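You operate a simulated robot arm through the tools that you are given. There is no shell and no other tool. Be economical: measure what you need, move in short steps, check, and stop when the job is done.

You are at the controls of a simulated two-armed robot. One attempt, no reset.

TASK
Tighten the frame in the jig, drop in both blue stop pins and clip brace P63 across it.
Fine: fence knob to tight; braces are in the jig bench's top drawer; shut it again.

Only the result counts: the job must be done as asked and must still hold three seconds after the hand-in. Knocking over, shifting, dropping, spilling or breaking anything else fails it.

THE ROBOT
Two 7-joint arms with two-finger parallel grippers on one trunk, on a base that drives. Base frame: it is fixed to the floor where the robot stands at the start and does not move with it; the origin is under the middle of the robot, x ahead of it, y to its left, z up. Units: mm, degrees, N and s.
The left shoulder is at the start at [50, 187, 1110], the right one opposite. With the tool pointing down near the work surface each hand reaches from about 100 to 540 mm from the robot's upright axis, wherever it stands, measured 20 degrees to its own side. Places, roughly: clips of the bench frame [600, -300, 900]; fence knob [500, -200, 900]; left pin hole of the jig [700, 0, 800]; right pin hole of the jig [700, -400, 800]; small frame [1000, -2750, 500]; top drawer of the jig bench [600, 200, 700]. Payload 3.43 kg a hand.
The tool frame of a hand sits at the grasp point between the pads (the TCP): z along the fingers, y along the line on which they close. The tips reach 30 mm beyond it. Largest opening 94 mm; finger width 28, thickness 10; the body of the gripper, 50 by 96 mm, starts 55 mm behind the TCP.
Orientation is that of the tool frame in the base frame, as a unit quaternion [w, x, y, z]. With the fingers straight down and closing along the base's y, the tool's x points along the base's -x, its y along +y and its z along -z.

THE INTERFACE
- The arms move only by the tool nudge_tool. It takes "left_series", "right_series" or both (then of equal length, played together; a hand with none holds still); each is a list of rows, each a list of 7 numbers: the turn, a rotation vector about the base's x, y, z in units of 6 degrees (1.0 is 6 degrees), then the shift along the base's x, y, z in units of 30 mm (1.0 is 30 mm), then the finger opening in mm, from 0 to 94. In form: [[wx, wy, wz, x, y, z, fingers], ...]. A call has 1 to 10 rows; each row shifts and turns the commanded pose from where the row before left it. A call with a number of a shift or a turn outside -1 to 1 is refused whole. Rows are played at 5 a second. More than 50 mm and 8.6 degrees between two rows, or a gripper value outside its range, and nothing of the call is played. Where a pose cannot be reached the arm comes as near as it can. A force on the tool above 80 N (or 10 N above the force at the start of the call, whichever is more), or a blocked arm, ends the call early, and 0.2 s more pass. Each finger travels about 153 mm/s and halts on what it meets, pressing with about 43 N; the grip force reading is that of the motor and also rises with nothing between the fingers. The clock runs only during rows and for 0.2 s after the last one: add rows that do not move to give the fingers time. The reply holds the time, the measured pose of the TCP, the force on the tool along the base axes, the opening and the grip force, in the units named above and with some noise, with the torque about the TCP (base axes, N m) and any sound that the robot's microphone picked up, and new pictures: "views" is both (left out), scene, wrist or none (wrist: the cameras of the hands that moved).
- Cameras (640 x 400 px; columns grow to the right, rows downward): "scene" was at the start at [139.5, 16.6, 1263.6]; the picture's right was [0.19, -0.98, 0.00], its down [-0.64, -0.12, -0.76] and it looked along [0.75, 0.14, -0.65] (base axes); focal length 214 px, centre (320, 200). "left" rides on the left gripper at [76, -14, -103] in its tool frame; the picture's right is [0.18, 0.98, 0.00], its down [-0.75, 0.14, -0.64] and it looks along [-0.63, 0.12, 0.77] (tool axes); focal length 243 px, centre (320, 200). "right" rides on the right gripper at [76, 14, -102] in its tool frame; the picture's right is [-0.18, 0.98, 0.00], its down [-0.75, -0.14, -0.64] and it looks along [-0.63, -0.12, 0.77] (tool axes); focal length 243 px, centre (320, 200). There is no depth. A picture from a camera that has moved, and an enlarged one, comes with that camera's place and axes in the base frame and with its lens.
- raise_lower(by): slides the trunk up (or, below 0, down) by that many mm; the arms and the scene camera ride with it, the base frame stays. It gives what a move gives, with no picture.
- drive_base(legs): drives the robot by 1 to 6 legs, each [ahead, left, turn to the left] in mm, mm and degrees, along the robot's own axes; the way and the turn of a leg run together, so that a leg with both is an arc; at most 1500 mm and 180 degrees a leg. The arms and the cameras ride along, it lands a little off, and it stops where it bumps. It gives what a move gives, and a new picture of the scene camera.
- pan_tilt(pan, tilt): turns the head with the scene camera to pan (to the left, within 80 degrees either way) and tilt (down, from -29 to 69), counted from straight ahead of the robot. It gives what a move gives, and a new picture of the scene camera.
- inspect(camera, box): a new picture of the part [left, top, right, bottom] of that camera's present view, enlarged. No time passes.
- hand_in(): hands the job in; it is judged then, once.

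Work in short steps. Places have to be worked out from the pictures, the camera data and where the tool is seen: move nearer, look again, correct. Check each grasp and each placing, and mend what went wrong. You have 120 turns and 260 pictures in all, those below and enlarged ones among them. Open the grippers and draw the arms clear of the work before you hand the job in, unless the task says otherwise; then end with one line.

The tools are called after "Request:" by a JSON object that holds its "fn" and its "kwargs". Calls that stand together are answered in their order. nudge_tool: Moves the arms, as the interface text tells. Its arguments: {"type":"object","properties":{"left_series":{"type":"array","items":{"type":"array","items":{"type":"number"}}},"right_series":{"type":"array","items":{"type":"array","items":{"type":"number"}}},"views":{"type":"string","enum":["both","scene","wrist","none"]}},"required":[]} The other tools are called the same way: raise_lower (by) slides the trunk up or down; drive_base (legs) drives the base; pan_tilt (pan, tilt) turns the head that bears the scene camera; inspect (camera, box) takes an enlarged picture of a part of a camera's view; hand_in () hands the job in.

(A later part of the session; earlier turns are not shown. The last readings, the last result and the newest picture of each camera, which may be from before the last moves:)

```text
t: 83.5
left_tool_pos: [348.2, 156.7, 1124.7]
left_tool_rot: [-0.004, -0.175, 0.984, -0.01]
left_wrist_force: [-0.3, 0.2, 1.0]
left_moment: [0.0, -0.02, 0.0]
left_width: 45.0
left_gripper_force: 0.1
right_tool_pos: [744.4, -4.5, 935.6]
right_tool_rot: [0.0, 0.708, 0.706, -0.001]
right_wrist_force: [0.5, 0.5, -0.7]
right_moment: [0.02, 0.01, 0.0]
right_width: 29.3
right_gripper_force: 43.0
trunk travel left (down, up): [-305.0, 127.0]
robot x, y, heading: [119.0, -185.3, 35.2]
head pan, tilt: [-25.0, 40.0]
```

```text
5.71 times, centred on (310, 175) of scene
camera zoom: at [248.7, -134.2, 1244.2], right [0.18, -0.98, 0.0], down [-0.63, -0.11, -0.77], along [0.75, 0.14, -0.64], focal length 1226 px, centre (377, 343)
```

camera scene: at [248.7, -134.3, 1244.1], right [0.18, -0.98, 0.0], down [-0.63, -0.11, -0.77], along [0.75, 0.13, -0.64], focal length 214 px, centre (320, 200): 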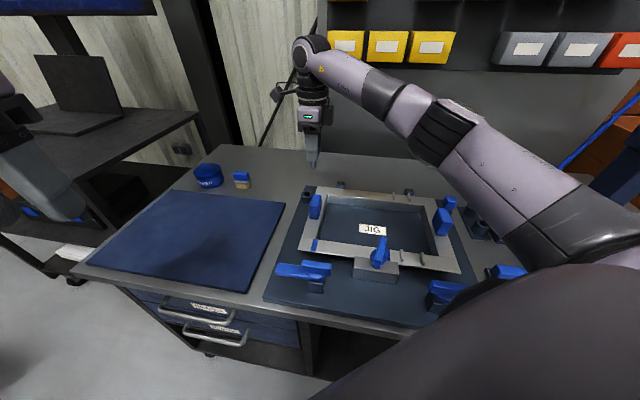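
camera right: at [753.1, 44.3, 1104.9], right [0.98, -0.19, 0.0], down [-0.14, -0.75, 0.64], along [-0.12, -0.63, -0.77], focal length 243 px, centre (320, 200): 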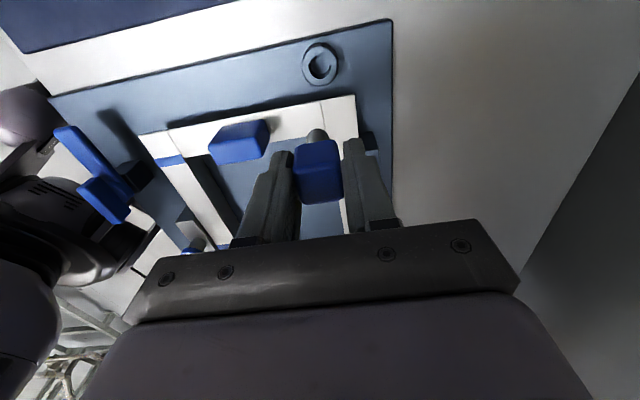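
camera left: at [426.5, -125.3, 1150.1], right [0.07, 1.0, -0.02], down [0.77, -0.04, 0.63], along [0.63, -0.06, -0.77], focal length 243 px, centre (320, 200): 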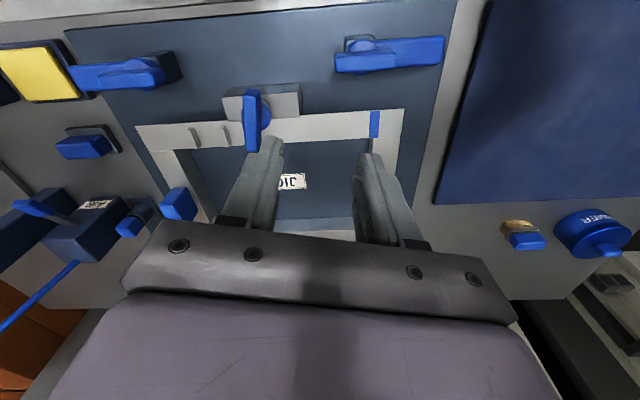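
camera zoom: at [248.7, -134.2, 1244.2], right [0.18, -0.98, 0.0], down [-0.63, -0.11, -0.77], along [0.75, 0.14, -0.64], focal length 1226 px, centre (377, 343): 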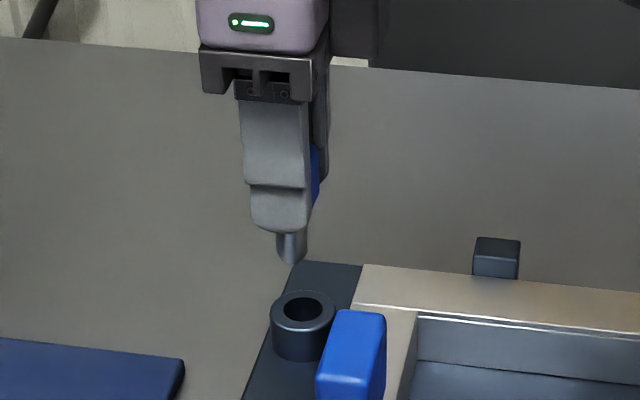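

Wrist view and scene view agree: shift ≈+1 mm x, −3.7 mm y. I correct, then lower to just above the rim.

Request:
{"fn": "nudge_tool", "kwargs": {"right_series": [[0, 0, 0, 0.03, -0.125, 0, 0], [0, 0, 0, 0, 0, -0.6, 0], [0, 0, 0, 0, 0, -0.55, 0], [0, 0, 0, 0, 0, 0, 0]], "views": "none"}}

Request:
{"fn": "inspect", "kwargs": {"camera": "right", "box": [250, 70, 390, 200]}}

Request:
{"fn": "inspect", "kwargs": {"camera": "scene", "box": [280, 140, 340, 210]}}

```text
t: 84.5
left_tool_pos: [349.1, 155.8, 1125.4]
left_tool_rot: [-0.004, -0.175, 0.985, -0.01]
left_wrist_force: [0.0, 0.1, -0.5]
left_moment: [0.01, 0.0, 0.0]
left_width: 44.8
left_gripper_force: 0.0
right_tool_pos: [744.4, -8.6, 901.3]
right_tool_rot: [0.0, 0.708, 0.706, 0.0]
right_wrist_force: [0.4, -0.1, -1.4]
right_moment: [0.0, -0.03, -0.03]
right_width: 29.2
right_gripper_force: 42.8
trunk travel left (down, up): [-305.0, 127.0]
robot x, y, heading: [116.8, -185.8, 35.2]
head pan, tilt: [-25.0, 40.0]
```

```text
3.08 times, centred on (320, 135) of right
camera zoom: at [759.3, 67.4, 1004.6], right [0.98, -0.19, 0.0], down [-0.14, -0.75, 0.64], along [-0.12, -0.63, -0.77], focal length 746 px, centre (320, 400)
```

zoom: 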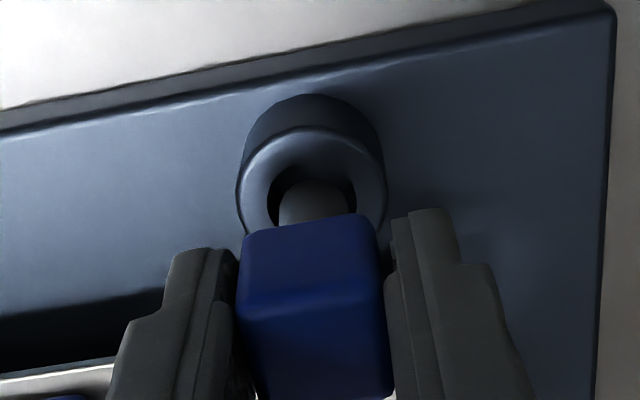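

```text
5.71 times, centred on (310, 175) of scene
camera zoom: at [248.7, -134.2, 1244.2], right [0.18, -0.98, 0.0], down [-0.63, -0.11, -0.77], along [0.75, 0.14, -0.64], focal length 1226 px, centre (377, 343)
```

zoom: 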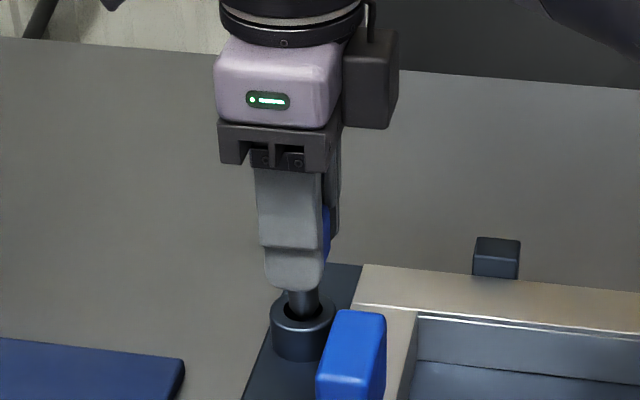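

Well centred in both views. Lower to the seat at z≈883.

Request:
{"fn": "nudge_tool", "kwargs": {"right_series": [[0, 0, 0, 0, 0, -0.3, 0], [0, 0, 0, 0, 0, -0.3, 0], [0, 0, 0, 0, 0, 0, 0]], "views": "none"}}

```text
t: 85.3
left_tool_pos: [349.6, 156.1, 1125.0]
left_tool_rot: [-0.003, -0.176, 0.984, -0.009]
left_wrist_force: [-0.3, 0.3, 0.4]
left_moment: [0.0, 0.03, -0.05]
left_width: 44.8
left_gripper_force: 0.1
right_tool_pos: [744.8, -8.8, 884.6]
right_tool_rot: [0.001, 0.709, 0.706, -0.001]
right_wrist_force: [-0.6, 0.8, -1.4]
right_moment: [-0.02, 0.0, -0.03]
right_width: 29.5
right_gripper_force: 43.3
trunk travel left (down, up): [-305.0, 127.0]
robot x, y, heading: [123.4, -185.9, 35.1]
head pan, tilt: [-25.0, 40.0]
```

Request:
{"fn": "nudge_tool", "kwargs": {"right_series": [[0, 0, 0, 0, 0, -0.12, 0], [0, 0, 0, 0, 0, 0, 0], [0, 0, 0, 0, 0, 0, 46], [0, 0, 0, 0, 0, 0, 46], [0, 0, 0, 0, 0, 1, 46], [0, 0, 0, 0, 0, 1, 46], [0, 0, 0, 0, 0, 1, 46], [0, 0, 0, 0, 0, 1, 46], [0, 0, 0, 0, -0.5, 0, 46]], "views": "none"}}

Request:
{"fn": "inspect", "kwargs": {"camera": "scene", "box": [280, 160, 480, 300]}}

```text
t: 87.3
left_tool_pos: [348.7, 155.7, 1125.6]
left_tool_rot: [-0.004, -0.176, 0.984, -0.01]
left_wrist_force: [-0.6, 0.2, -0.7]
left_moment: [0.01, 0.02, -0.01]
left_width: 45.1
left_gripper_force: 0.1
right_tool_pos: [745.7, -23.8, 998.5]
right_tool_rot: [0.0, 0.707, 0.707, -0.001]
right_wrist_force: [-0.1, -0.3, 0.5]
right_moment: [-0.01, 0.01, 0.02]
right_width: 46.2
right_gripper_force: 0.1
trunk travel left (down, up): [-305.0, 127.0]
robot x, y, heading: [118.5, -185.0, 35.0]
head pan, tilt: [-25.0, 40.0]
```

```text
2.86 times, centred on (380, 230) of scene
camera zoom: at [248.9, -134.6, 1244.1], right [0.18, -0.98, 0.0], down [-0.63, -0.11, -0.77], along [0.75, 0.14, -0.64], focal length 613 px, centre (149, 114)
```

zoom: 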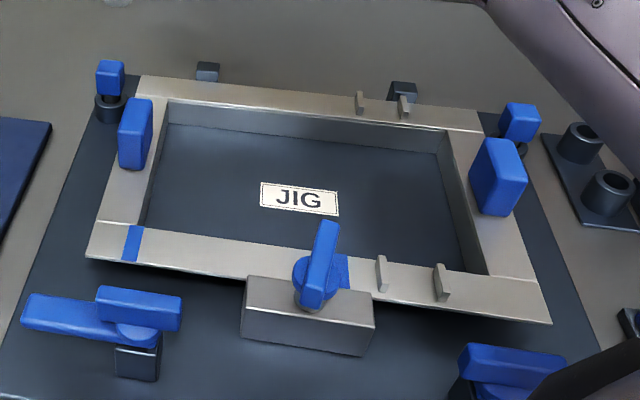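

Both pins are in. Next the drawer: I retract the right arm toward neutral first.

Request:
{"fn": "nudge_tool", "kwargs": {"right_series": [[0, 0, 1, -1, -0.3, 0.3, 46], [0, 0, 1, -1, -0.5, 0.3, 46], [0, 0, 1, -1, -0.7, 0.3, 46], [0, 0, 1, -1, -0.7, 0.3, 46], [0, 0, 1, -1, -0.7, 0.3, 46], [0, 0, 1, -1, -0.7, 0.3, 46], [0, 0, 1, -1, -0.7, 0, 46], [0, 0, 1, -1, -0.7, 0, 46], [0, 0, 1, -0.7, -0.5, 0, 46]], "views": "none"}}

Request:
{"fn": "drive_base", "kwargs": {"legs": [[-250, 0, 0], [0, 0, -35], [0, 290, 0]]}}

```text
t: 89.3
left_tool_pos: [347.8, 156.6, 1125.5]
left_tool_rot: [-0.003, -0.175, 0.985, -0.011]
left_wrist_force: [-0.2, 0.2, 0.1]
left_moment: [0.0, 0.0, 0.0]
left_width: 45.1
left_gripper_force: 0.0
right_tool_pos: [481.5, -188.5, 1053.9]
right_tool_rot: [0.001, 0.309, 0.951, 0.0]
right_wrist_force: [0.6, 0.3, -0.8]
right_moment: [0.02, -0.02, 0.01]
right_width: 46.4
right_gripper_force: 0.1
trunk travel left (down, up): [-305.0, 127.0]
robot x, y, heading: [118.6, -180.8, 35.5]
head pan, tilt: [-25.0, 40.0]
```

```text
t: 95.5
left_tool_pos: [291.7, 107.8, 1124.7]
left_tool_rot: [-0.006, 0.125, 0.992, -0.008]
left_wrist_force: [0.1, -0.9, 0.4]
left_moment: [0.03, 0.0, 0.05]
left_width: 45.1
left_gripper_force: 0.1
right_tool_pos: [207.6, -251.0, 1054.2]
right_tool_rot: [0.0, 0.579, 0.815, -0.001]
right_wrist_force: [-0.5, -0.2, 0.4]
right_moment: [0.0, -0.03, 0.0]
right_width: 45.9
right_gripper_force: 0.1
trunk travel left (down, up): [-305.0, 127.0]
robot x, y, heading: [-89.1, -38.0, 0.9]
head pan, tilt: [-25.0, 40.0]
camera scene: at [45.3, -74.9, 1244.2], right [-0.41, -0.91, 0.0], down [-0.59, 0.27, -0.77], along [0.7, -0.32, -0.64], focal length 214 px, centre (320, 200)
```

scene: 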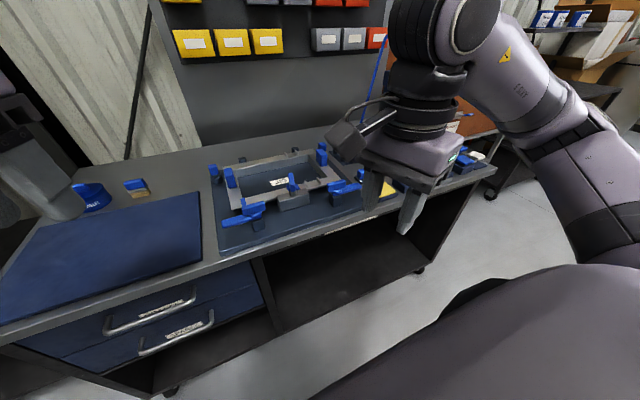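

I turn the head to the drawer and zoom on the handle.

Request:
{"fn": "pan_tilt", "kwargs": {"pan": 20, "tilt": 48}}

Request:
{"fn": "inspect", "kwargs": {"camera": "scene", "box": [200, 100, 480, 280]}}

```text
t: 96.6
left_tool_pos: [291.9, 108.9, 1124.4]
left_tool_rot: [-0.006, 0.126, 0.992, -0.008]
left_wrist_force: [-1.2, 0.0, 0.2]
left_moment: [-0.01, -0.01, 0.02]
left_width: 44.7
left_gripper_force: 0.1
right_tool_pos: [206.9, -250.8, 1053.5]
right_tool_rot: [0.001, 0.578, 0.816, -0.001]
right_wrist_force: [0.2, 0.2, 0.3]
right_moment: [0.02, 0.0, 0.01]
right_width: 46.1
right_gripper_force: 0.1
trunk travel left (down, up): [-305.0, 127.0]
robot x, y, heading: [-88.1, -42.4, 0.6]
head pan, tilt: [20.0, 48.0]
camera scene: at [41.7, -12.3, 1232.7], right [0.35, -0.94, 0.0], down [-0.7, -0.26, -0.67], along [0.63, 0.23, -0.74], focal length 214 px, centre (320, 200)
```

scene: 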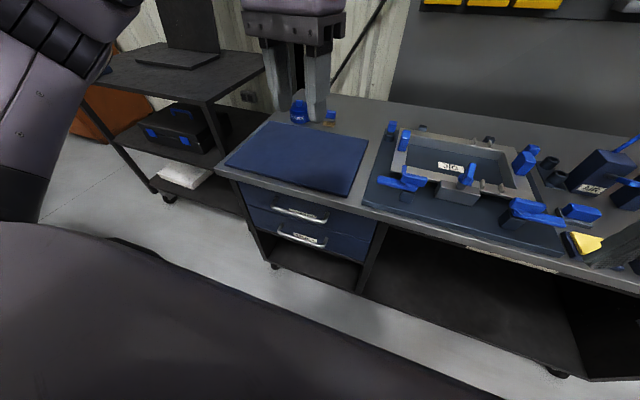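

```text
2.22 times, centred on (340, 190) of scene
camera zoom: at [41.7, -12.3, 1232.7], right [0.35, -0.94, 0.0], down [-0.7, -0.26, -0.67], along [0.63, 0.23, -0.74], focal length 477 px, centre (276, 222)
```

zoom: 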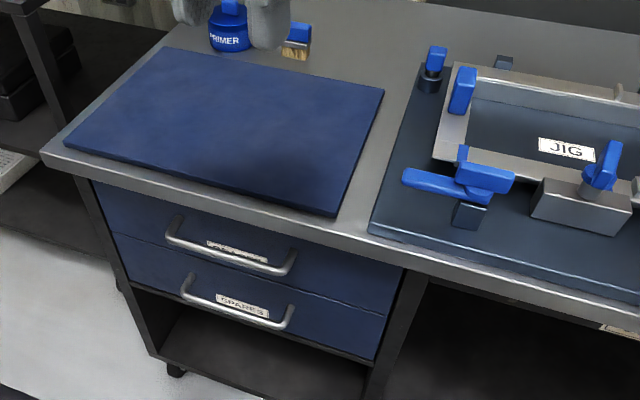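

Handle bar estimated at about (388,180,737). I back the robot off 150 mm and lower the trunk so the left hand can approach the handle horizontally.

Request:
{"fn": "drive_base", "kwargs": {"legs": [[-150, 40, 0]]}}

Request:
{"fn": "raise_lower", "kwargs": {"by": -150}}

Request:
{"fn": "nudge_tool", "kwargs": {"left_series": [[0, 0, 1, 0.5, 0, 0, 60], [0, 0, 1, 0.5, 0, 0, 60], [0, 0, 1, 0.5, 0, 0, 60], [0, 0, 1, 0.5, 0, 0, 60], [0, 0, 1, 0.5, 0, 0, 60], [0, 0, 1, 0.5, 0, 0, 60], [0, 0, 1, 0.5, 0, 0, 60], [0, 0, 1, 0.5, 0, 0, 60], [0, 0, 1, 0, 0, 0, 60], [0, 0, 1, 0, 0, 0, 60]], "views": "none"}}

Request:
{"fn": "nudge_tool", "kwargs": {"left_series": [[0, 0, 1, 0, 0, 0, 60], [0, 0, 1, 0, 0, 0, 60], [0, 0, 1, 0, 0, 0, 60], [0, 0, 1, 0, 0, 0, 60], [0, 0, 1, 0, 0, 0, 60], [0, 0, 1, 0, 0, 0, 60], [0, 0, 1, 0, 0, 0, 60], [0, 0, 0.3, 0, 0, 0, 60]], "views": "scene"}}

```text
t: 98.0
left_tool_pos: [143.3, 148.0, 1126.3]
left_tool_rot: [-0.006, 0.124, 0.992, -0.009]
left_wrist_force: [-0.4, -1.5, 0.2]
left_moment: [0.0, -0.04, 0.03]
left_width: 45.1
left_gripper_force: 0.1
right_tool_pos: [57.5, -211.1, 1053.6]
right_tool_rot: [0.0, 0.578, 0.816, 0.001]
right_wrist_force: [-0.1, -1.2, 0.8]
right_moment: [0.01, -0.02, -0.01]
right_width: 46.0
right_gripper_force: 0.0
trunk travel left (down, up): [-305.0, 127.0]
robot x, y, heading: [-236.6, 0.3, 0.7]
head pan, tilt: [20.0, 48.0]
camera scene: at [-108.0, 26.8, 1232.8], right [0.35, -0.94, 0.0], down [-0.69, -0.26, -0.67], along [0.63, 0.24, -0.74], focal length 214 px, centre (320, 200)
```

scene: 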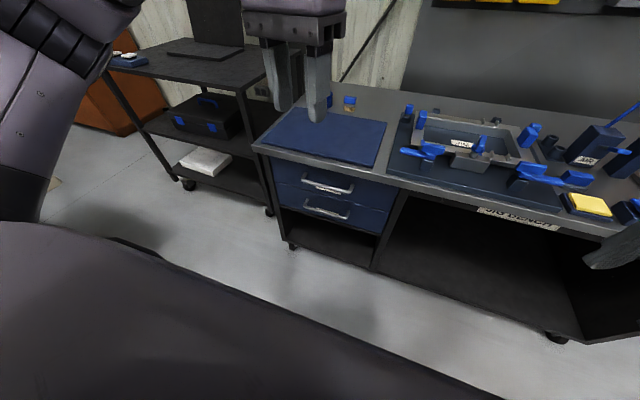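

```text
t: 99.8
left_tool_pos: [143.6, 147.8, 975.0]
left_tool_rot: [-0.006, 0.123, 0.992, -0.008]
left_wrist_force: [0.0, 0.1, 0.7]
left_moment: [0.01, -0.01, 0.01]
left_width: 45.2
left_gripper_force: 0.0
right_tool_pos: [58.2, -211.4, 903.2]
right_tool_rot: [0.001, 0.578, 0.816, 0.0]
right_wrist_force: [-0.6, 0.6, 1.0]
right_moment: [-0.02, 0.02, -0.03]
right_width: 45.9
right_gripper_force: 0.1
trunk travel left (down, up): [-155.0, 277.0]
robot x, y, heading: [-238.4, -4.3, 0.7]
head pan, tilt: [20.0, 48.0]
```

```text
t: 102.0
left_tool_pos: [264.7, 147.1, 974.7]
left_tool_rot: [-0.001, -0.39, 0.921, -0.011]
left_wrist_force: [0.0, 0.4, 0.7]
left_moment: [-0.01, -0.02, 0.0]
left_width: 60.0
left_gripper_force: 0.1
right_tool_pos: [57.9, -212.2, 903.0]
right_tool_rot: [0.001, 0.578, 0.816, -0.001]
right_wrist_force: [0.2, -0.5, 0.6]
right_moment: [-0.03, 0.02, 0.0]
right_width: 46.2
right_gripper_force: 0.1
trunk travel left (down, up): [-155.0, 277.0]
robot x, y, heading: [-235.9, -3.6, 0.5]
head pan, tilt: [20.0, 48.0]
```

```text
t: 103.8
left_tool_pos: [263.8, 147.6, 975.1]
left_tool_rot: [0.002, -0.706, 0.709, -0.01]
left_wrist_force: [0.6, 0.1, 0.7]
left_moment: [-0.03, 0.01, 0.0]
left_width: 60.1
left_gripper_force: 0.0
right_tool_pos: [58.9, -212.8, 903.7]
right_tool_rot: [0.001, 0.577, 0.816, -0.001]
right_wrist_force: [0.6, 1.0, -0.8]
right_moment: [0.02, 0.02, -0.02]
right_width: 45.9
right_gripper_force: 0.0
trunk travel left (down, up): [-155.0, 277.0]
robot x, y, heading: [-237.1, -2.5, 0.8]
head pan, tilt: [20.0, 48.0]
camera scene: at [-107.4, 26.6, 1082.7], right [0.35, -0.94, 0.0], down [-0.7, -0.26, -0.67], along [0.63, 0.24, -0.74], focal length 214 px, centre (320, 200)
```

scene: 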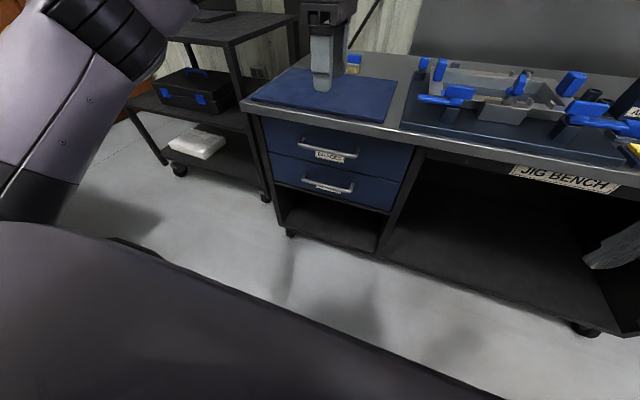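

Now I pitch the left hand forward to horizontal while lowering.

Request:
{"fn": "nudge_tool", "kwargs": {"left_series": [[0, -1, 0, 0, 0.1, -0.5, 60], [0, -1, 0, 0, 0.1, -0.5, 60], [0, -1, 0, 0, 0.1, -0.5, 60], [0, -1, 0, 0, 0.1, -0.5, 60], [0, -1, 0, 0, 0.1, -0.5, 60], [0, -1, 0, 0, 0.1, -0.5, 60], [0, -1, 0, 0, 0.1, -0.5, 60], [0, -1, 0, 0, 0.1, -0.5, 60], [0, -1, 0, 0, 0.1, -0.5, 60], [0, -1, 0, 0, 0.1, -0.5, 60]], "views": "none"}}

Request:
{"fn": "nudge_tool", "kwargs": {"left_series": [[0, -1, 0, 0, 0, -0.5, 60], [0, -1, 0, 0, 0, -0.5, 60], [0, -1, 0, 0, 0, -0.5, 60], [0, -1, 0, 0, 0, -0.5, 60], [0, -1, 0, 0, 0, -0.5, 60], [0, 0, 0, 0, 0, 0, 60]], "views": "both"}}

```text
t: 106.0
left_tool_pos: [263.6, 177.3, 824.2]
left_tool_rot: [0.358, -0.604, 0.613, -0.362]
left_wrist_force: [-0.4, 0.0, -0.6]
left_moment: [0.02, -0.01, -0.01]
left_width: 59.9
left_gripper_force: 0.1
right_tool_pos: [59.0, -211.6, 904.0]
right_tool_rot: [0.001, 0.578, 0.816, -0.002]
right_wrist_force: [-0.1, 0.5, -0.7]
right_moment: [0.0, 0.02, 0.01]
right_width: 45.6
right_gripper_force: 0.0
trunk travel left (down, up): [-155.0, 277.0]
robot x, y, heading: [-236.8, -2.0, 0.8]
head pan, tilt: [20.0, 48.0]
```

```text
t: 107.4
left_tool_pos: [263.2, 179.4, 750.2]
left_tool_rot: [-0.504, 0.491, -0.499, 0.506]
left_wrist_force: [-0.3, 0.5, -0.6]
left_moment: [-0.02, 0.03, -0.01]
left_width: 60.3
left_gripper_force: 0.1
right_tool_pos: [59.1, -212.5, 903.1]
right_tool_rot: [0.0, 0.578, 0.816, 0.0]
right_wrist_force: [0.0, -0.4, -0.4]
right_moment: [-0.05, -0.03, 0.0]
right_width: 45.9
right_gripper_force: 0.0
trunk travel left (down, up): [-155.0, 277.0]
robot x, y, heading: [-239.9, -4.8, 0.9]
head pan, tilt: [20.0, 48.0]
camera scene: at [-107.4, 26.6, 1082.7], right [0.35, -0.94, 0.0], down [-0.7, -0.26, -0.67], along [0.63, 0.24, -0.74], focal length 214 px, centre (320, 200)
camera left: at [159.8, 101.8, 762.7], right [0.02, -0.18, -0.98], down [-0.63, 0.76, -0.15], along [0.77, 0.62, -0.1], focal length 243 px, centre (320, 200)
```

scene: 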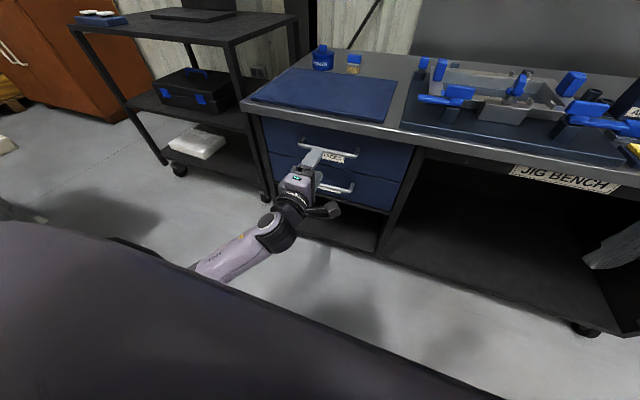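
left: 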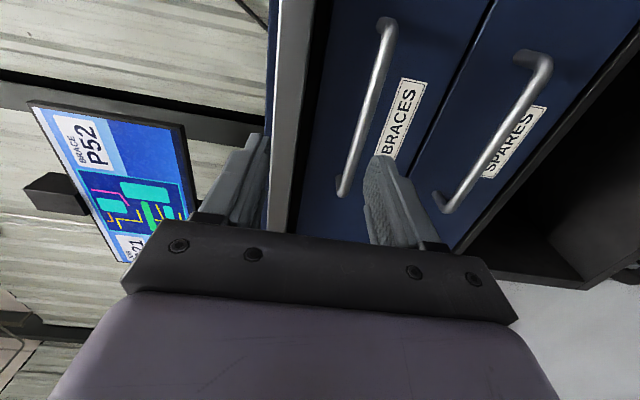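

Good horizontal pose. The screen shows brace info; I zoom on it and on the handle.

Request:
{"fn": "inspect", "kwargs": {"camera": "left", "box": [20, 90, 200, 270]}}

Request:
{"fn": "inspect", "kwargs": {"camera": "scene", "box": [260, 110, 420, 220]}}

```text
2.22 times, centred on (110, 180) of left
camera zoom: at [159.8, 101.8, 762.7], right [0.02, -0.18, -0.98], down [-0.63, 0.76, -0.15], along [0.77, 0.62, -0.1], focal length 539 px, centre (787, 244)
```

zoom: 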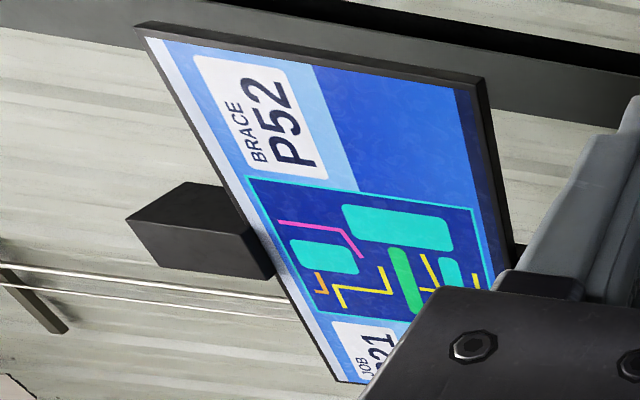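

```text
3.64 times, centred on (340, 165) of scene
camera zoom: at [-107.4, 26.6, 1082.7], right [0.35, -0.94, 0.0], down [-0.7, -0.26, -0.67], along [0.63, 0.24, -0.74], focal length 780 px, centre (247, 327)
```

zoom: 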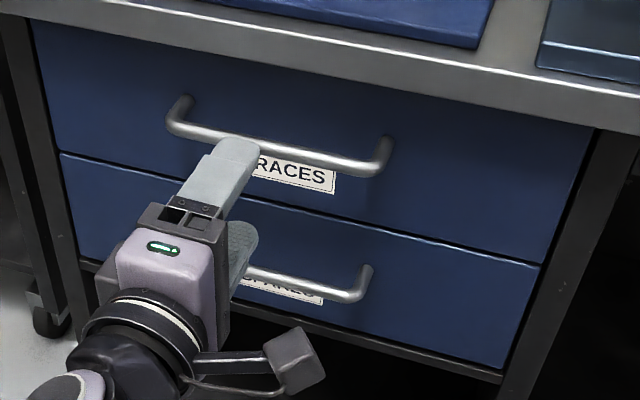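

Handle bar: x≈402, z≈709, y 107–285. I move to (350,190,709) and check.

Request:
{"fn": "nudge_tool", "kwargs": {"left_series": [[0, 0, 0, 0.7, 0.1, -0.5, 60], [0, 0, 0, 0.7, 0.1, -0.5, 60], [0, 0, 0, 0.8, 0.1, -0.37, 60], [0, 0, 0, 0.7, 0, 0, 60], [0, 0, 0, 0, 0, 0, 60]], "views": "wrist"}}

Request:
{"fn": "inspect", "kwargs": {"camera": "scene", "box": [260, 110, 420, 220]}}

```text
t: 108.6
left_tool_pos: [349.2, 187.4, 707.5]
left_tool_rot: [-0.504, 0.492, -0.5, 0.505]
left_wrist_force: [-0.2, 0.2, 0.1]
left_moment: [-0.02, 0.0, 0.01]
left_width: 59.9
left_gripper_force: 0.0
right_tool_pos: [58.3, -211.9, 904.6]
right_tool_rot: [0.0, 0.578, 0.816, -0.001]
right_wrist_force: [0.1, -0.5, -0.3]
right_moment: [-0.01, 0.02, -0.01]
right_width: 46.0
right_gripper_force: 0.1
trunk travel left (down, up): [-155.0, 277.0]
robot x, y, heading: [-238.1, -3.0, 0.8]
head pan, tilt: [20.0, 48.0]
camera left: at [245.6, 109.8, 720.7], right [0.02, -0.18, -0.98], down [-0.63, 0.76, -0.15], along [0.78, 0.62, -0.1], focal length 243 px, centre (320, 200)
```

left: 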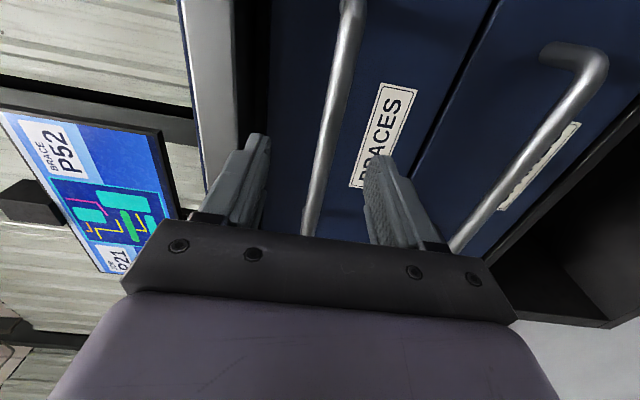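

```text
3.64 times, centred on (340, 165) of scene
camera zoom: at [-107.4, 26.6, 1082.7], right [0.35, -0.94, 0.0], down [-0.7, -0.26, -0.67], along [0.63, 0.24, -0.74], focal length 780 px, centre (247, 327)
```

zoom: 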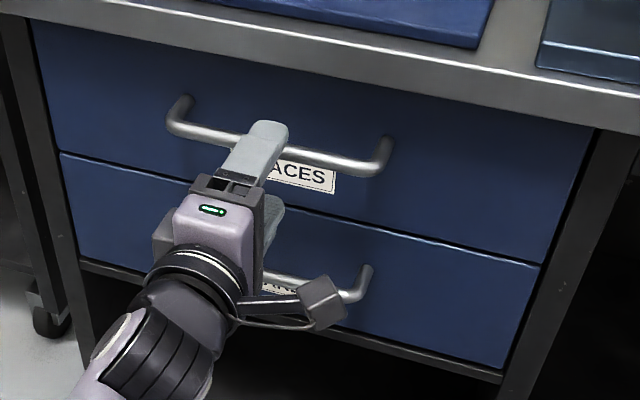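

The bar lies centred between the fingers. I advance 45 mm and close.

Request:
{"fn": "nudge_tool", "kwargs": {"left_series": [[0, 0, 0, 0.7, 0, 0, 60], [0, 0, 0, 0.75, 0, 0, 60], [0, 0, 0, 0, 0, 0, 0], [0, 0, 0, 0, 0, 0, 0], [0, 0, 0, 0, 0, 0, 0]], "views": "wrist"}}

```text
t: 109.8
left_tool_pos: [395.2, 185.2, 704.0]
left_tool_rot: [-0.5, 0.495, -0.502, 0.503]
left_wrist_force: [-0.8, -3.5, -17.7]
left_moment: [-0.74, 0.21, 0.06]
left_width: 13.7
left_gripper_force: 45.0
right_tool_pos: [58.9, -211.3, 903.7]
right_tool_rot: [0.001, 0.578, 0.816, -0.002]
right_wrist_force: [-0.1, -0.3, 1.0]
right_moment: [0.0, -0.03, -0.04]
right_width: 46.0
right_gripper_force: 0.1
trunk travel left (down, up): [-155.0, 277.0]
robot x, y, heading: [-238.4, -1.1, 0.7]
head pan, tilt: [20.0, 48.0]
camera left: at [291.4, 107.9, 717.6], right [0.01, -0.18, -0.98], down [-0.63, 0.76, -0.14], along [0.77, 0.62, -0.11], focal length 243 px, centre (320, 200)
```

left: 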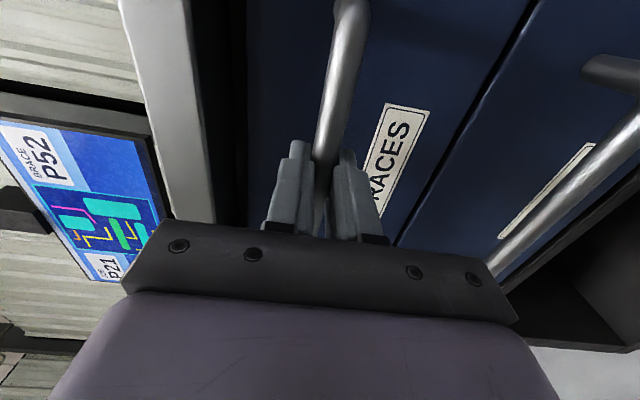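

Gripped (13.7 mm). I relax z slightly and pull back with the arm, 90 mm first.

Request:
{"fn": "nudge_tool", "kwargs": {"left_series": [[0, 0, 0, 0, 0, -0.1, 0], [0, 0, 0, -0.4, 0, 0, 0], [0, 0, 0, -0.6, 0, 0, 0], [0, 0, 0, -0.6, 0, 0, 0], [0, 0, 0, -0.7, 0, 0, 0], [0, 0, 0, -0.7, 0, 0, 0], [0, 0, 0, 0, 0, 0, 0]], "views": "scene"}}

```text
t: 111.0
left_tool_pos: [379.6, 185.8, 705.1]
left_tool_rot: [0.499, -0.484, 0.526, -0.49]
left_wrist_force: [-0.6, -4.4, -14.7]
left_moment: [-1.48, 0.34, -0.59]
left_width: 14.9
left_gripper_force: 44.6
right_tool_pos: [59.8, -212.6, 904.1]
right_tool_rot: [-0.001, 0.579, 0.815, -0.001]
right_wrist_force: [0.0, -0.4, -0.3]
right_moment: [-0.03, -0.01, 0.02]
right_width: 46.0
right_gripper_force: 0.0
trunk travel left (down, up): [-155.0, 277.0]
robot x, y, heading: [-237.3, -2.0, 0.6]
head pan, tilt: [20.0, 48.0]
stopped in row 6 (left hand): the arm was blocked; the commanded pose is now the measured one
camera scene: at [-106.4, 26.5, 1083.2], right [0.35, -0.94, 0.0], down [-0.7, -0.26, -0.67], along [0.63, 0.24, -0.74], focal length 214 px, centre (320, 200)
```

scene: 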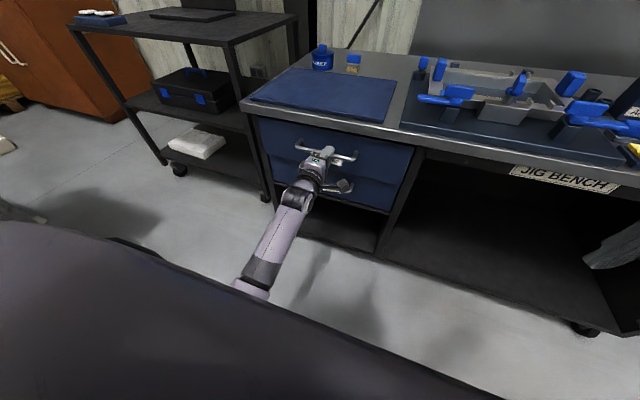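

The arm stopped after ~16 mm; I zoom to see whether the drawer moved or the fingers slipped.

Request:
{"fn": "inspect", "kwargs": {"camera": "scene", "box": [240, 110, 420, 230]}}

Request:
{"fn": "inspect", "kwargs": {"camera": "left", "box": [200, 0, 520, 240]}}

```text
3.33 times, centred on (330, 170) of scene
camera zoom: at [-106.4, 26.5, 1083.2], right [0.35, -0.94, 0.0], down [-0.7, -0.26, -0.67], along [0.63, 0.24, -0.74], focal length 715 px, centre (287, 300)
```

zoom: 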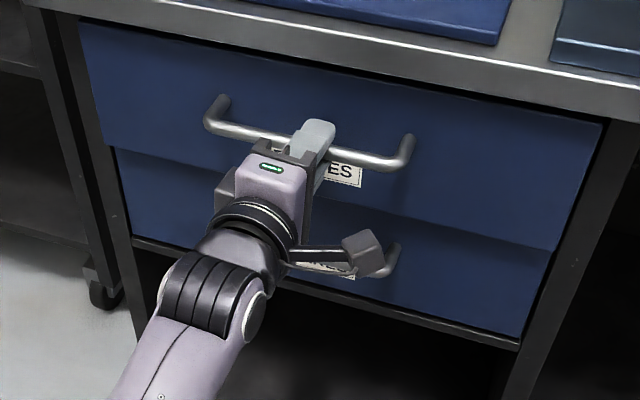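

```text
1.67 times, centred on (360, 120) of left
camera zoom: at [274.6, 110.7, 717.5], right [-0.03, -0.14, -0.99], down [-0.62, 0.78, -0.09], along [0.79, 0.61, -0.1], focal length 404 px, centre (253, 333)
```

zoom: 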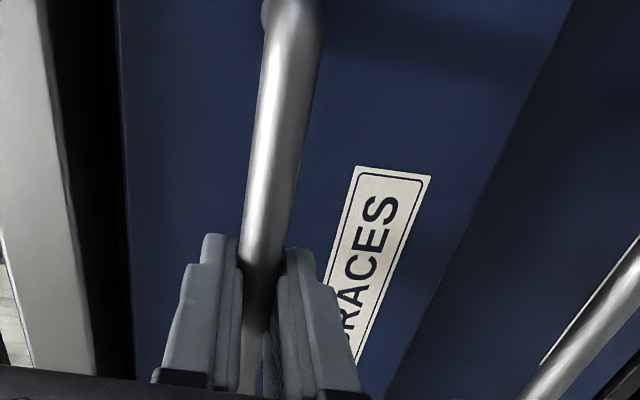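

The drawer did open ~16 mm; the arm itself is blocked. I pull by driving the base back while holding the handle.

Request:
{"fn": "drive_base", "kwargs": {"legs": [[-80, 0, 0]]}}

```text
t: 112.0
left_tool_pos: [299.7, 185.5, 703.9]
left_tool_rot: [0.501, -0.482, 0.526, -0.49]
left_wrist_force: [-0.9, 0.7, -19.1]
left_moment: [-1.26, 0.22, 0.2]
left_width: 14.9
left_gripper_force: 45.1
right_tool_pos: [-20.6, -212.6, 903.1]
right_tool_rot: [0.0, 0.578, 0.816, -0.001]
right_wrist_force: [0.0, 0.1, 0.2]
right_moment: [0.01, -0.01, -0.01]
right_width: 46.4
right_gripper_force: 0.0
trunk travel left (down, up): [-155.0, 277.0]
robot x, y, heading: [-318.3, -3.0, 0.5]
head pan, tilt: [20.0, 48.0]
camera scene: at [-185.9, 26.0, 1082.4], right [0.35, -0.94, 0.0], down [-0.7, -0.26, -0.67], along [0.62, 0.23, -0.74], focal length 214 px, centre (320, 200)
```

scene: 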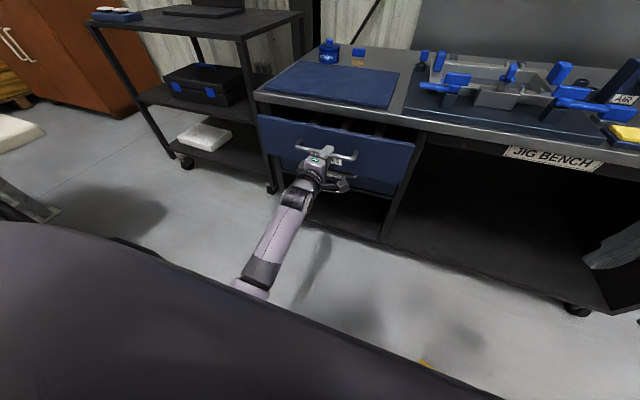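

Works well: opened to ~96 mm. Another 120 mm back.

Request:
{"fn": "drive_base", "kwargs": {"legs": [[-120, 0, 0]]}}

Request:
{"fn": "inspect", "kwargs": {"camera": "scene", "box": [240, 80, 440, 210]}}

```text
t: 113.3
left_tool_pos: [183.7, 185.6, 704.2]
left_tool_rot: [0.501, -0.483, 0.527, -0.489]
left_wrist_force: [-1.7, 11.9, -9.5]
left_moment: [-1.29, 0.15, 0.32]
left_width: 15.1
left_gripper_force: 44.9
right_tool_pos: [-138.5, -213.8, 904.7]
right_tool_rot: [0.0, 0.58, 0.815, -0.002]
right_wrist_force: [0.2, 1.1, 0.5]
right_moment: [0.03, 0.01, 0.01]
right_width: 46.2
right_gripper_force: 0.0
trunk travel left (down, up): [-155.0, 277.0]
robot x, y, heading: [-434.5, -5.8, 0.5]
head pan, tilt: [20.0, 48.0]
camera scene: at [-303.0, 25.1, 1082.5], right [0.35, -0.94, 0.0], down [-0.7, -0.26, -0.67], along [0.63, 0.23, -0.74], focal length 214 px, centre (320, 200)
```

scene: 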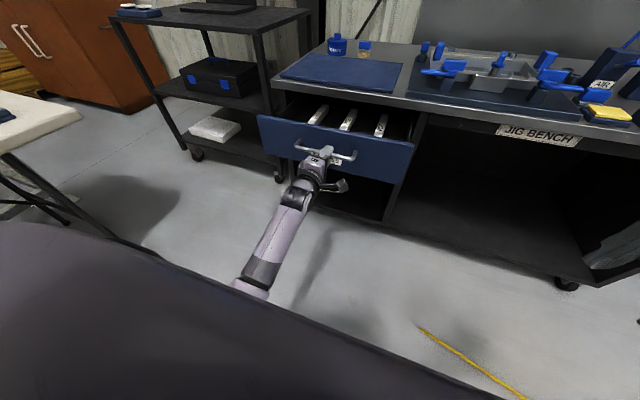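

```text
3.08 times, centred on (340, 145) of scene
camera zoom: at [-303.0, 25.1, 1082.5], right [0.35, -0.94, 0.0], down [-0.7, -0.26, -0.67], along [0.63, 0.23, -0.74], focal length 660 px, centre (258, 369)
```

zoom: 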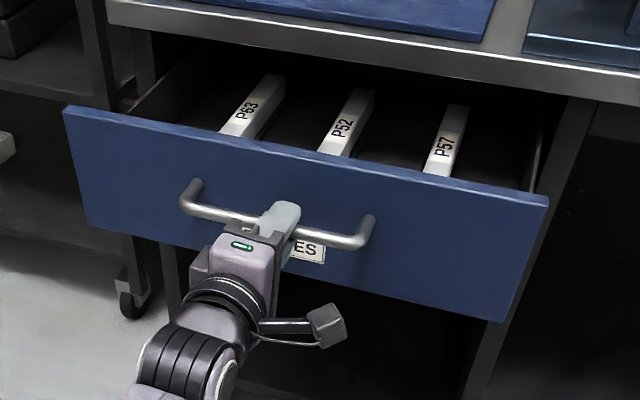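

P63 is the leftmost brace. I open a bit further (60 mm).

Request:
{"fn": "drive_base", "kwargs": {"legs": [[-70, 0, 0]]}}

Request:
{"fn": "inspect", "kwargs": {"camera": "scene", "box": [240, 80, 440, 210]}}

```text
t: 114.3
left_tool_pos: [111.8, 184.9, 703.4]
left_tool_rot: [0.502, -0.482, 0.525, -0.489]
left_wrist_force: [-1.7, 7.7, -5.6]
left_moment: [-1.33, 0.12, 0.33]
left_width: 14.7
left_gripper_force: 45.4
right_tool_pos: [-208.5, -214.9, 904.3]
right_tool_rot: [0.0, 0.58, 0.815, -0.001]
right_wrist_force: [-0.6, 0.8, -0.1]
right_moment: [-0.01, 0.0, 0.0]
right_width: 46.0
right_gripper_force: 0.2
trunk travel left (down, up): [-155.0, 277.0]
robot x, y, heading: [-504.1, -3.7, 0.2]
head pan, tilt: [20.0, 48.0]
camera scene: at [-374.1, 24.2, 1082.6], right [0.35, -0.94, 0.0], down [-0.7, -0.26, -0.67], along [0.63, 0.23, -0.74], focal length 214 px, centre (320, 200)
```

scene: 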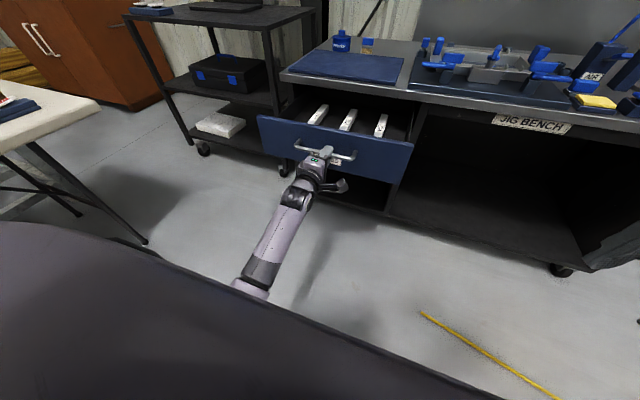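

```text
3.08 times, centred on (340, 145) of scene
camera zoom: at [-374.1, 24.2, 1082.6], right [0.35, -0.94, 0.0], down [-0.7, -0.26, -0.67], along [0.63, 0.23, -0.74], focal length 660 px, centre (258, 369)
```

zoom: 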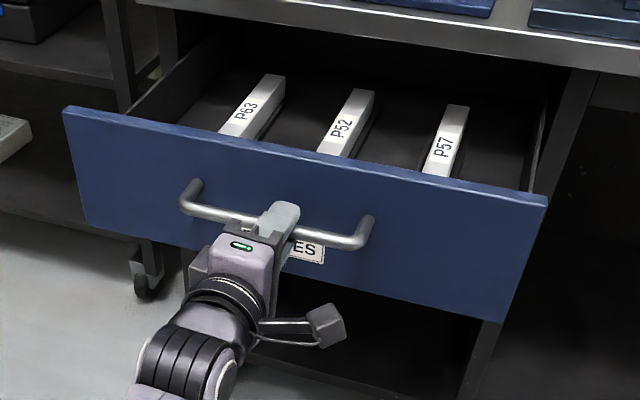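

Drawer is open ~285 mm. I release the handle and back off 80 mm with the base.

Request:
{"fn": "nudge_tool", "kwargs": {"left_series": [[0, 0, 0, 0, 0, 0, 60], [0, 0, 0, 0, 0, 0, 60], [0, 0, 0, 0, 0, 0, 60]], "views": "none"}}

Request:
{"fn": "drive_base", "kwargs": {"legs": [[-80, 0, 0]]}}

Request:
{"fn": "nudge_tool", "kwargs": {"left_series": [[0, 1, 0, 0.5, 0, 1, 60], [0, 1, 0, 0.5, 0, 1, 60], [0, 1, 0, 0.5, 0, 1, 60], [0, 1, 0, 0.3, 0, 1, 60], [0, 1, 0, 0, 0, 1, 60], [0, 1, 0, 0, 0, 1, 60], [0, 1, 0, 0, 0, 1, 60], [0, 1, 0, 0, 0, 1, 60], [0, 1, 0, 0, 0, 0.5, 60], [0, 1, 0, 0, 0, 0.5, 60]], "views": "scene"}}

```text
t: 115.1
left_tool_pos: [112.8, 185.8, 706.1]
left_tool_rot: [0.501, -0.483, 0.526, -0.488]
left_wrist_force: [1.2, -0.2, -0.5]
left_moment: [-0.01, 0.0, 0.0]
left_width: 60.1
left_gripper_force: 0.0
right_tool_pos: [-209.2, -215.9, 903.9]
right_tool_rot: [0.001, 0.58, 0.815, -0.001]
right_wrist_force: [0.0, -0.4, 0.5]
right_moment: [-0.01, 0.03, 0.01]
right_width: 45.9
right_gripper_force: 0.1
trunk travel left (down, up): [-155.0, 277.0]
robot x, y, heading: [-504.9, -3.1, 0.7]
head pan, tilt: [20.0, 48.0]
```

```text
t: 116.1
left_tool_pos: [34.3, 183.9, 704.1]
left_tool_rot: [0.502, -0.483, 0.525, -0.488]
left_wrist_force: [-0.8, -0.6, 0.2]
left_moment: [-0.02, 0.01, 0.03]
left_width: 59.9
left_gripper_force: 0.0
right_tool_pos: [-287.5, -215.6, 904.7]
right_tool_rot: [0.001, 0.58, 0.815, 0.0]
right_wrist_force: [0.8, -0.2, 0.8]
right_moment: [0.02, 0.01, 0.01]
right_width: 46.1
right_gripper_force: 0.2
trunk travel left (down, up): [-155.0, 277.0]
robot x, y, heading: [-583.7, -9.1, 0.7]
head pan, tilt: [20.0, 48.0]
camera scene: at [-453.2, 22.8, 1082.7], right [0.35, -0.94, 0.0], down [-0.7, -0.26, -0.67], along [0.63, 0.24, -0.74], focal length 214 px, centre (320, 200)
```

scene: 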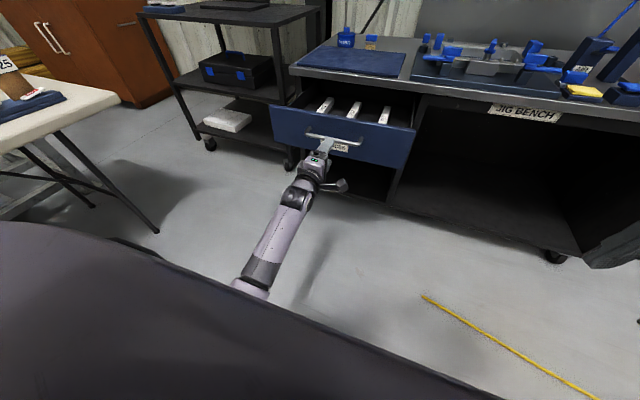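

```text
t: 118.3
left_tool_pos: [84.0, 185.0, 975.8]
left_tool_rot: [0.171, -0.663, 0.706, -0.182]
left_wrist_force: [-0.3, 0.7, -1.1]
left_moment: [-0.02, -0.03, 0.0]
left_width: 60.3
left_gripper_force: 0.0
right_tool_pos: [-287.9, -215.3, 903.5]
right_tool_rot: [0.001, 0.58, 0.814, 0.0]
right_wrist_force: [0.0, 0.3, 0.3]
right_moment: [-0.01, 0.03, 0.01]
right_width: 46.2
right_gripper_force: 0.0
trunk travel left (down, up): [-155.0, 277.0]
robot x, y, heading: [-582.5, -6.1, 0.3]
head pan, tilt: [20.0, 48.0]
camera scene: at [-453.4, 22.9, 1082.7], right [0.35, -0.94, 0.0], down [-0.7, -0.26, -0.67], along [0.63, 0.24, -0.74], focal length 214 px, centre (320, 200)
```

scene: 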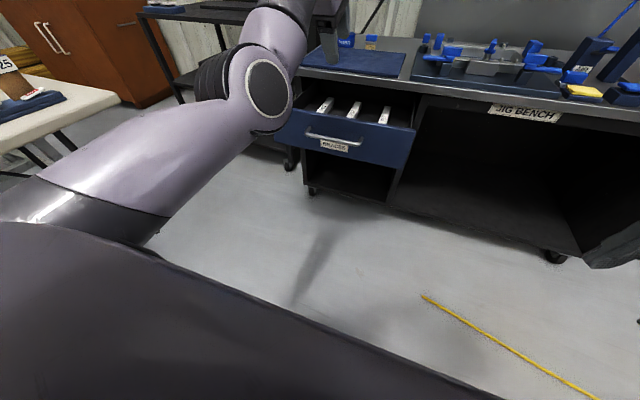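

I finish turning the left hand to point down with yaw 0, then drive forward over the open drawer.

Request:
{"fn": "nudge_tool", "kwargs": {"left_series": [[0, 1, 0, 0, 0, 0, 60], [0, 1, 0, 0, 0, 0, 60], [0, 1, 0, 0, 0, 0, 60], [0, 1, 0, 0, 0, 0, 60], [0, 0.8, 0, 0, 0, 0, 60], [0, 0, -1, 0, 0, 0, 60], [0, 0, -1, 0, 0, 0, 60], [0, 0, -1, 0, 0, 0, 60], [0, 0, -1, 0, 0, 0, 60], [0, 0, -1, 0, 0, 0, 60]], "views": "none"}}

Request:
{"fn": "nudge_tool", "kwargs": {"left_series": [[0, 0, -1, 0, 0, 0, 60], [0, 0, -1, 0, 0, 0, 60], [0, 0, -1, 0, 0, 0, 60], [0, 0, -1, 0, 0, 0, 60], [0, 0, -1, 0, 0, 0, 60], [0, 0, -1, 0, 0, 0, 60], [0, 0, -1, 0, 0, 0, 60], [0, 0, -1, 0, 0, 0, 60], [0, 0, -1, 0, 0, 0, 60], [0, 0, -0.4, 0, 0, 0, 60]], "views": "none"}}

Request:
{"fn": "drive_base", "kwargs": {"legs": [[340, 100, 0]]}}

```text
t: 120.5
left_tool_pos: [26.8, 202.2, 958.5]
left_tool_rot: [0.017, -0.473, 0.879, -0.054]
left_wrist_force: [0.8, 0.0, 0.3]
left_moment: [0.0, -0.01, 0.0]
left_width: 59.8
left_gripper_force: 0.0
left hand out of reach, approached as far as the arm can: row 1, 2, 3, 4, 5, 10
right_tool_pos: [-286.9, -216.0, 904.7]
right_tool_rot: [0.0, 0.579, 0.815, 0.0]
right_wrist_force: [0.0, 0.8, 0.2]
right_moment: [0.0, 0.01, 0.01]
right_width: 45.9
right_gripper_force: 0.1
trunk travel left (down, up): [-155.0, 277.0]
robot x, y, heading: [-586.7, -5.4, 0.6]
head pan, tilt: [20.0, 48.0]
```

```text
t: 122.7
left_tool_pos: [11.4, 203.1, 953.7]
left_tool_rot: [-0.01, -0.002, 0.999, -0.054]
left_wrist_force: [0.0, -0.2, 0.1]
left_moment: [-0.03, -0.01, -0.02]
left_width: 60.0
left_gripper_force: 0.1
left hand out of reach, approached as far as the arm can: row 2, 4, 6, 8
right_tool_pos: [-287.4, -216.3, 904.3]
right_tool_rot: [0.001, 0.579, 0.815, 0.0]
right_wrist_force: [0.3, -0.4, -0.5]
right_moment: [0.0, 0.02, 0.0]
right_width: 46.0
right_gripper_force: 0.1
trunk travel left (down, up): [-155.0, 277.0]
robot x, y, heading: [-582.5, -8.5, 0.6]
head pan, tilt: [20.0, 48.0]
```

```text
t: 125.0
left_tool_pos: [354.2, 300.3, 953.4]
left_tool_rot: [-0.011, 0.0, 0.998, -0.054]
left_wrist_force: [-0.7, 0.0, 0.4]
left_moment: [0.02, 0.0, 0.01]
left_width: 60.1
left_gripper_force: 0.0
right_tool_pos: [51.9, -116.3, 903.1]
right_tool_rot: [0.001, 0.582, 0.814, -0.001]
right_wrist_force: [-0.1, 0.5, -0.3]
right_moment: [0.02, -0.04, 0.02]
right_width: 45.9
right_gripper_force: 0.1
trunk travel left (down, up): [-155.0, 277.0]
robot x, y, heading: [-241.6, 96.4, 0.3]
head pan, tilt: [20.0, 48.0]
camera scene: at [-111.0, 123.9, 1082.7], right [0.34, -0.94, 0.0], down [-0.7, -0.26, -0.67], along [0.63, 0.23, -0.74], focal length 214 px, centre (320, 200)
```

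scene: 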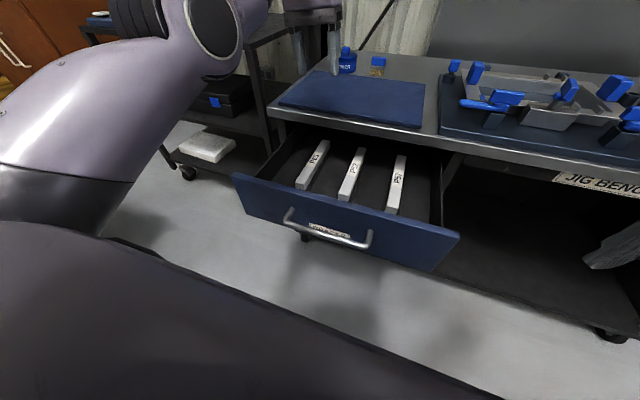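

Drawer contents are in view. I level the hand (6° tilt) and zoom on brace P63.

Request:
{"fn": "nudge_tool", "kwargs": {"left_series": [[1, -0.21, 0, -0.5, 0, 0, 60], [0, 0, 0, -0.7, 0, 0, 60], [0, 0, 0, -0.7, 0, 0, 60], [0, 0, 0, 0, 0, 0, 60]], "views": "wrist"}}

Request:
{"fn": "inspect", "kwargs": {"camera": "scene", "box": [220, 110, 460, 270]}}

```text
t: 126.0
left_tool_pos: [348.6, 296.1, 969.2]
left_tool_rot: [0.0, 0.001, 1.0, -0.002]
left_wrist_force: [0.2, -0.3, -0.4]
left_moment: [0.0, 0.0, -0.02]
left_width: 60.1
left_gripper_force: 0.1
left hand out of reach, approached as far as the arm can: row 1, 2, 3
right_tool_pos: [52.6, -115.8, 904.1]
right_tool_rot: [0.0, 0.582, 0.813, 0.0]
right_wrist_force: [-0.2, 0.1, -0.2]
right_moment: [0.01, 0.03, -0.02]
right_width: 46.2
right_gripper_force: 0.0
trunk travel left (down, up): [-155.0, 277.0]
robot x, y, heading: [-238.7, 95.6, 0.0]
head pan, tilt: [20.0, 48.0]
camera left: at [272.8, 280.1, 1072.7], right [-0.18, 0.98, 0.0], down [0.75, 0.14, 0.64], along [0.63, 0.11, -0.77], focal length 243 px, centre (320, 200)
```

left: 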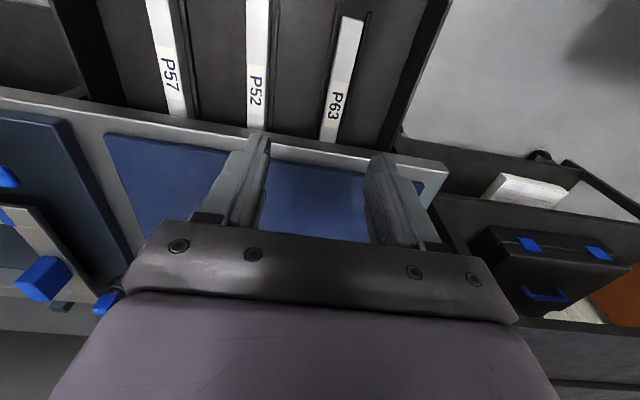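

```text
2.50 times, centred on (340, 190) of scene
camera zoom: at [-111.1, 123.9, 1082.7], right [0.34, -0.94, 0.0], down [-0.7, -0.26, -0.67], along [0.63, 0.23, -0.74], focal length 536 px, centre (270, 225)
```

zoom: 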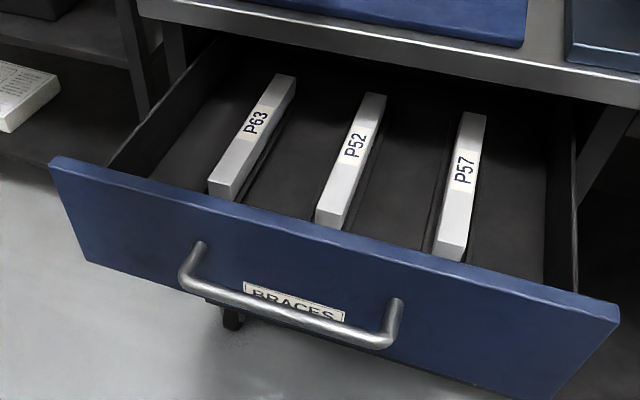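

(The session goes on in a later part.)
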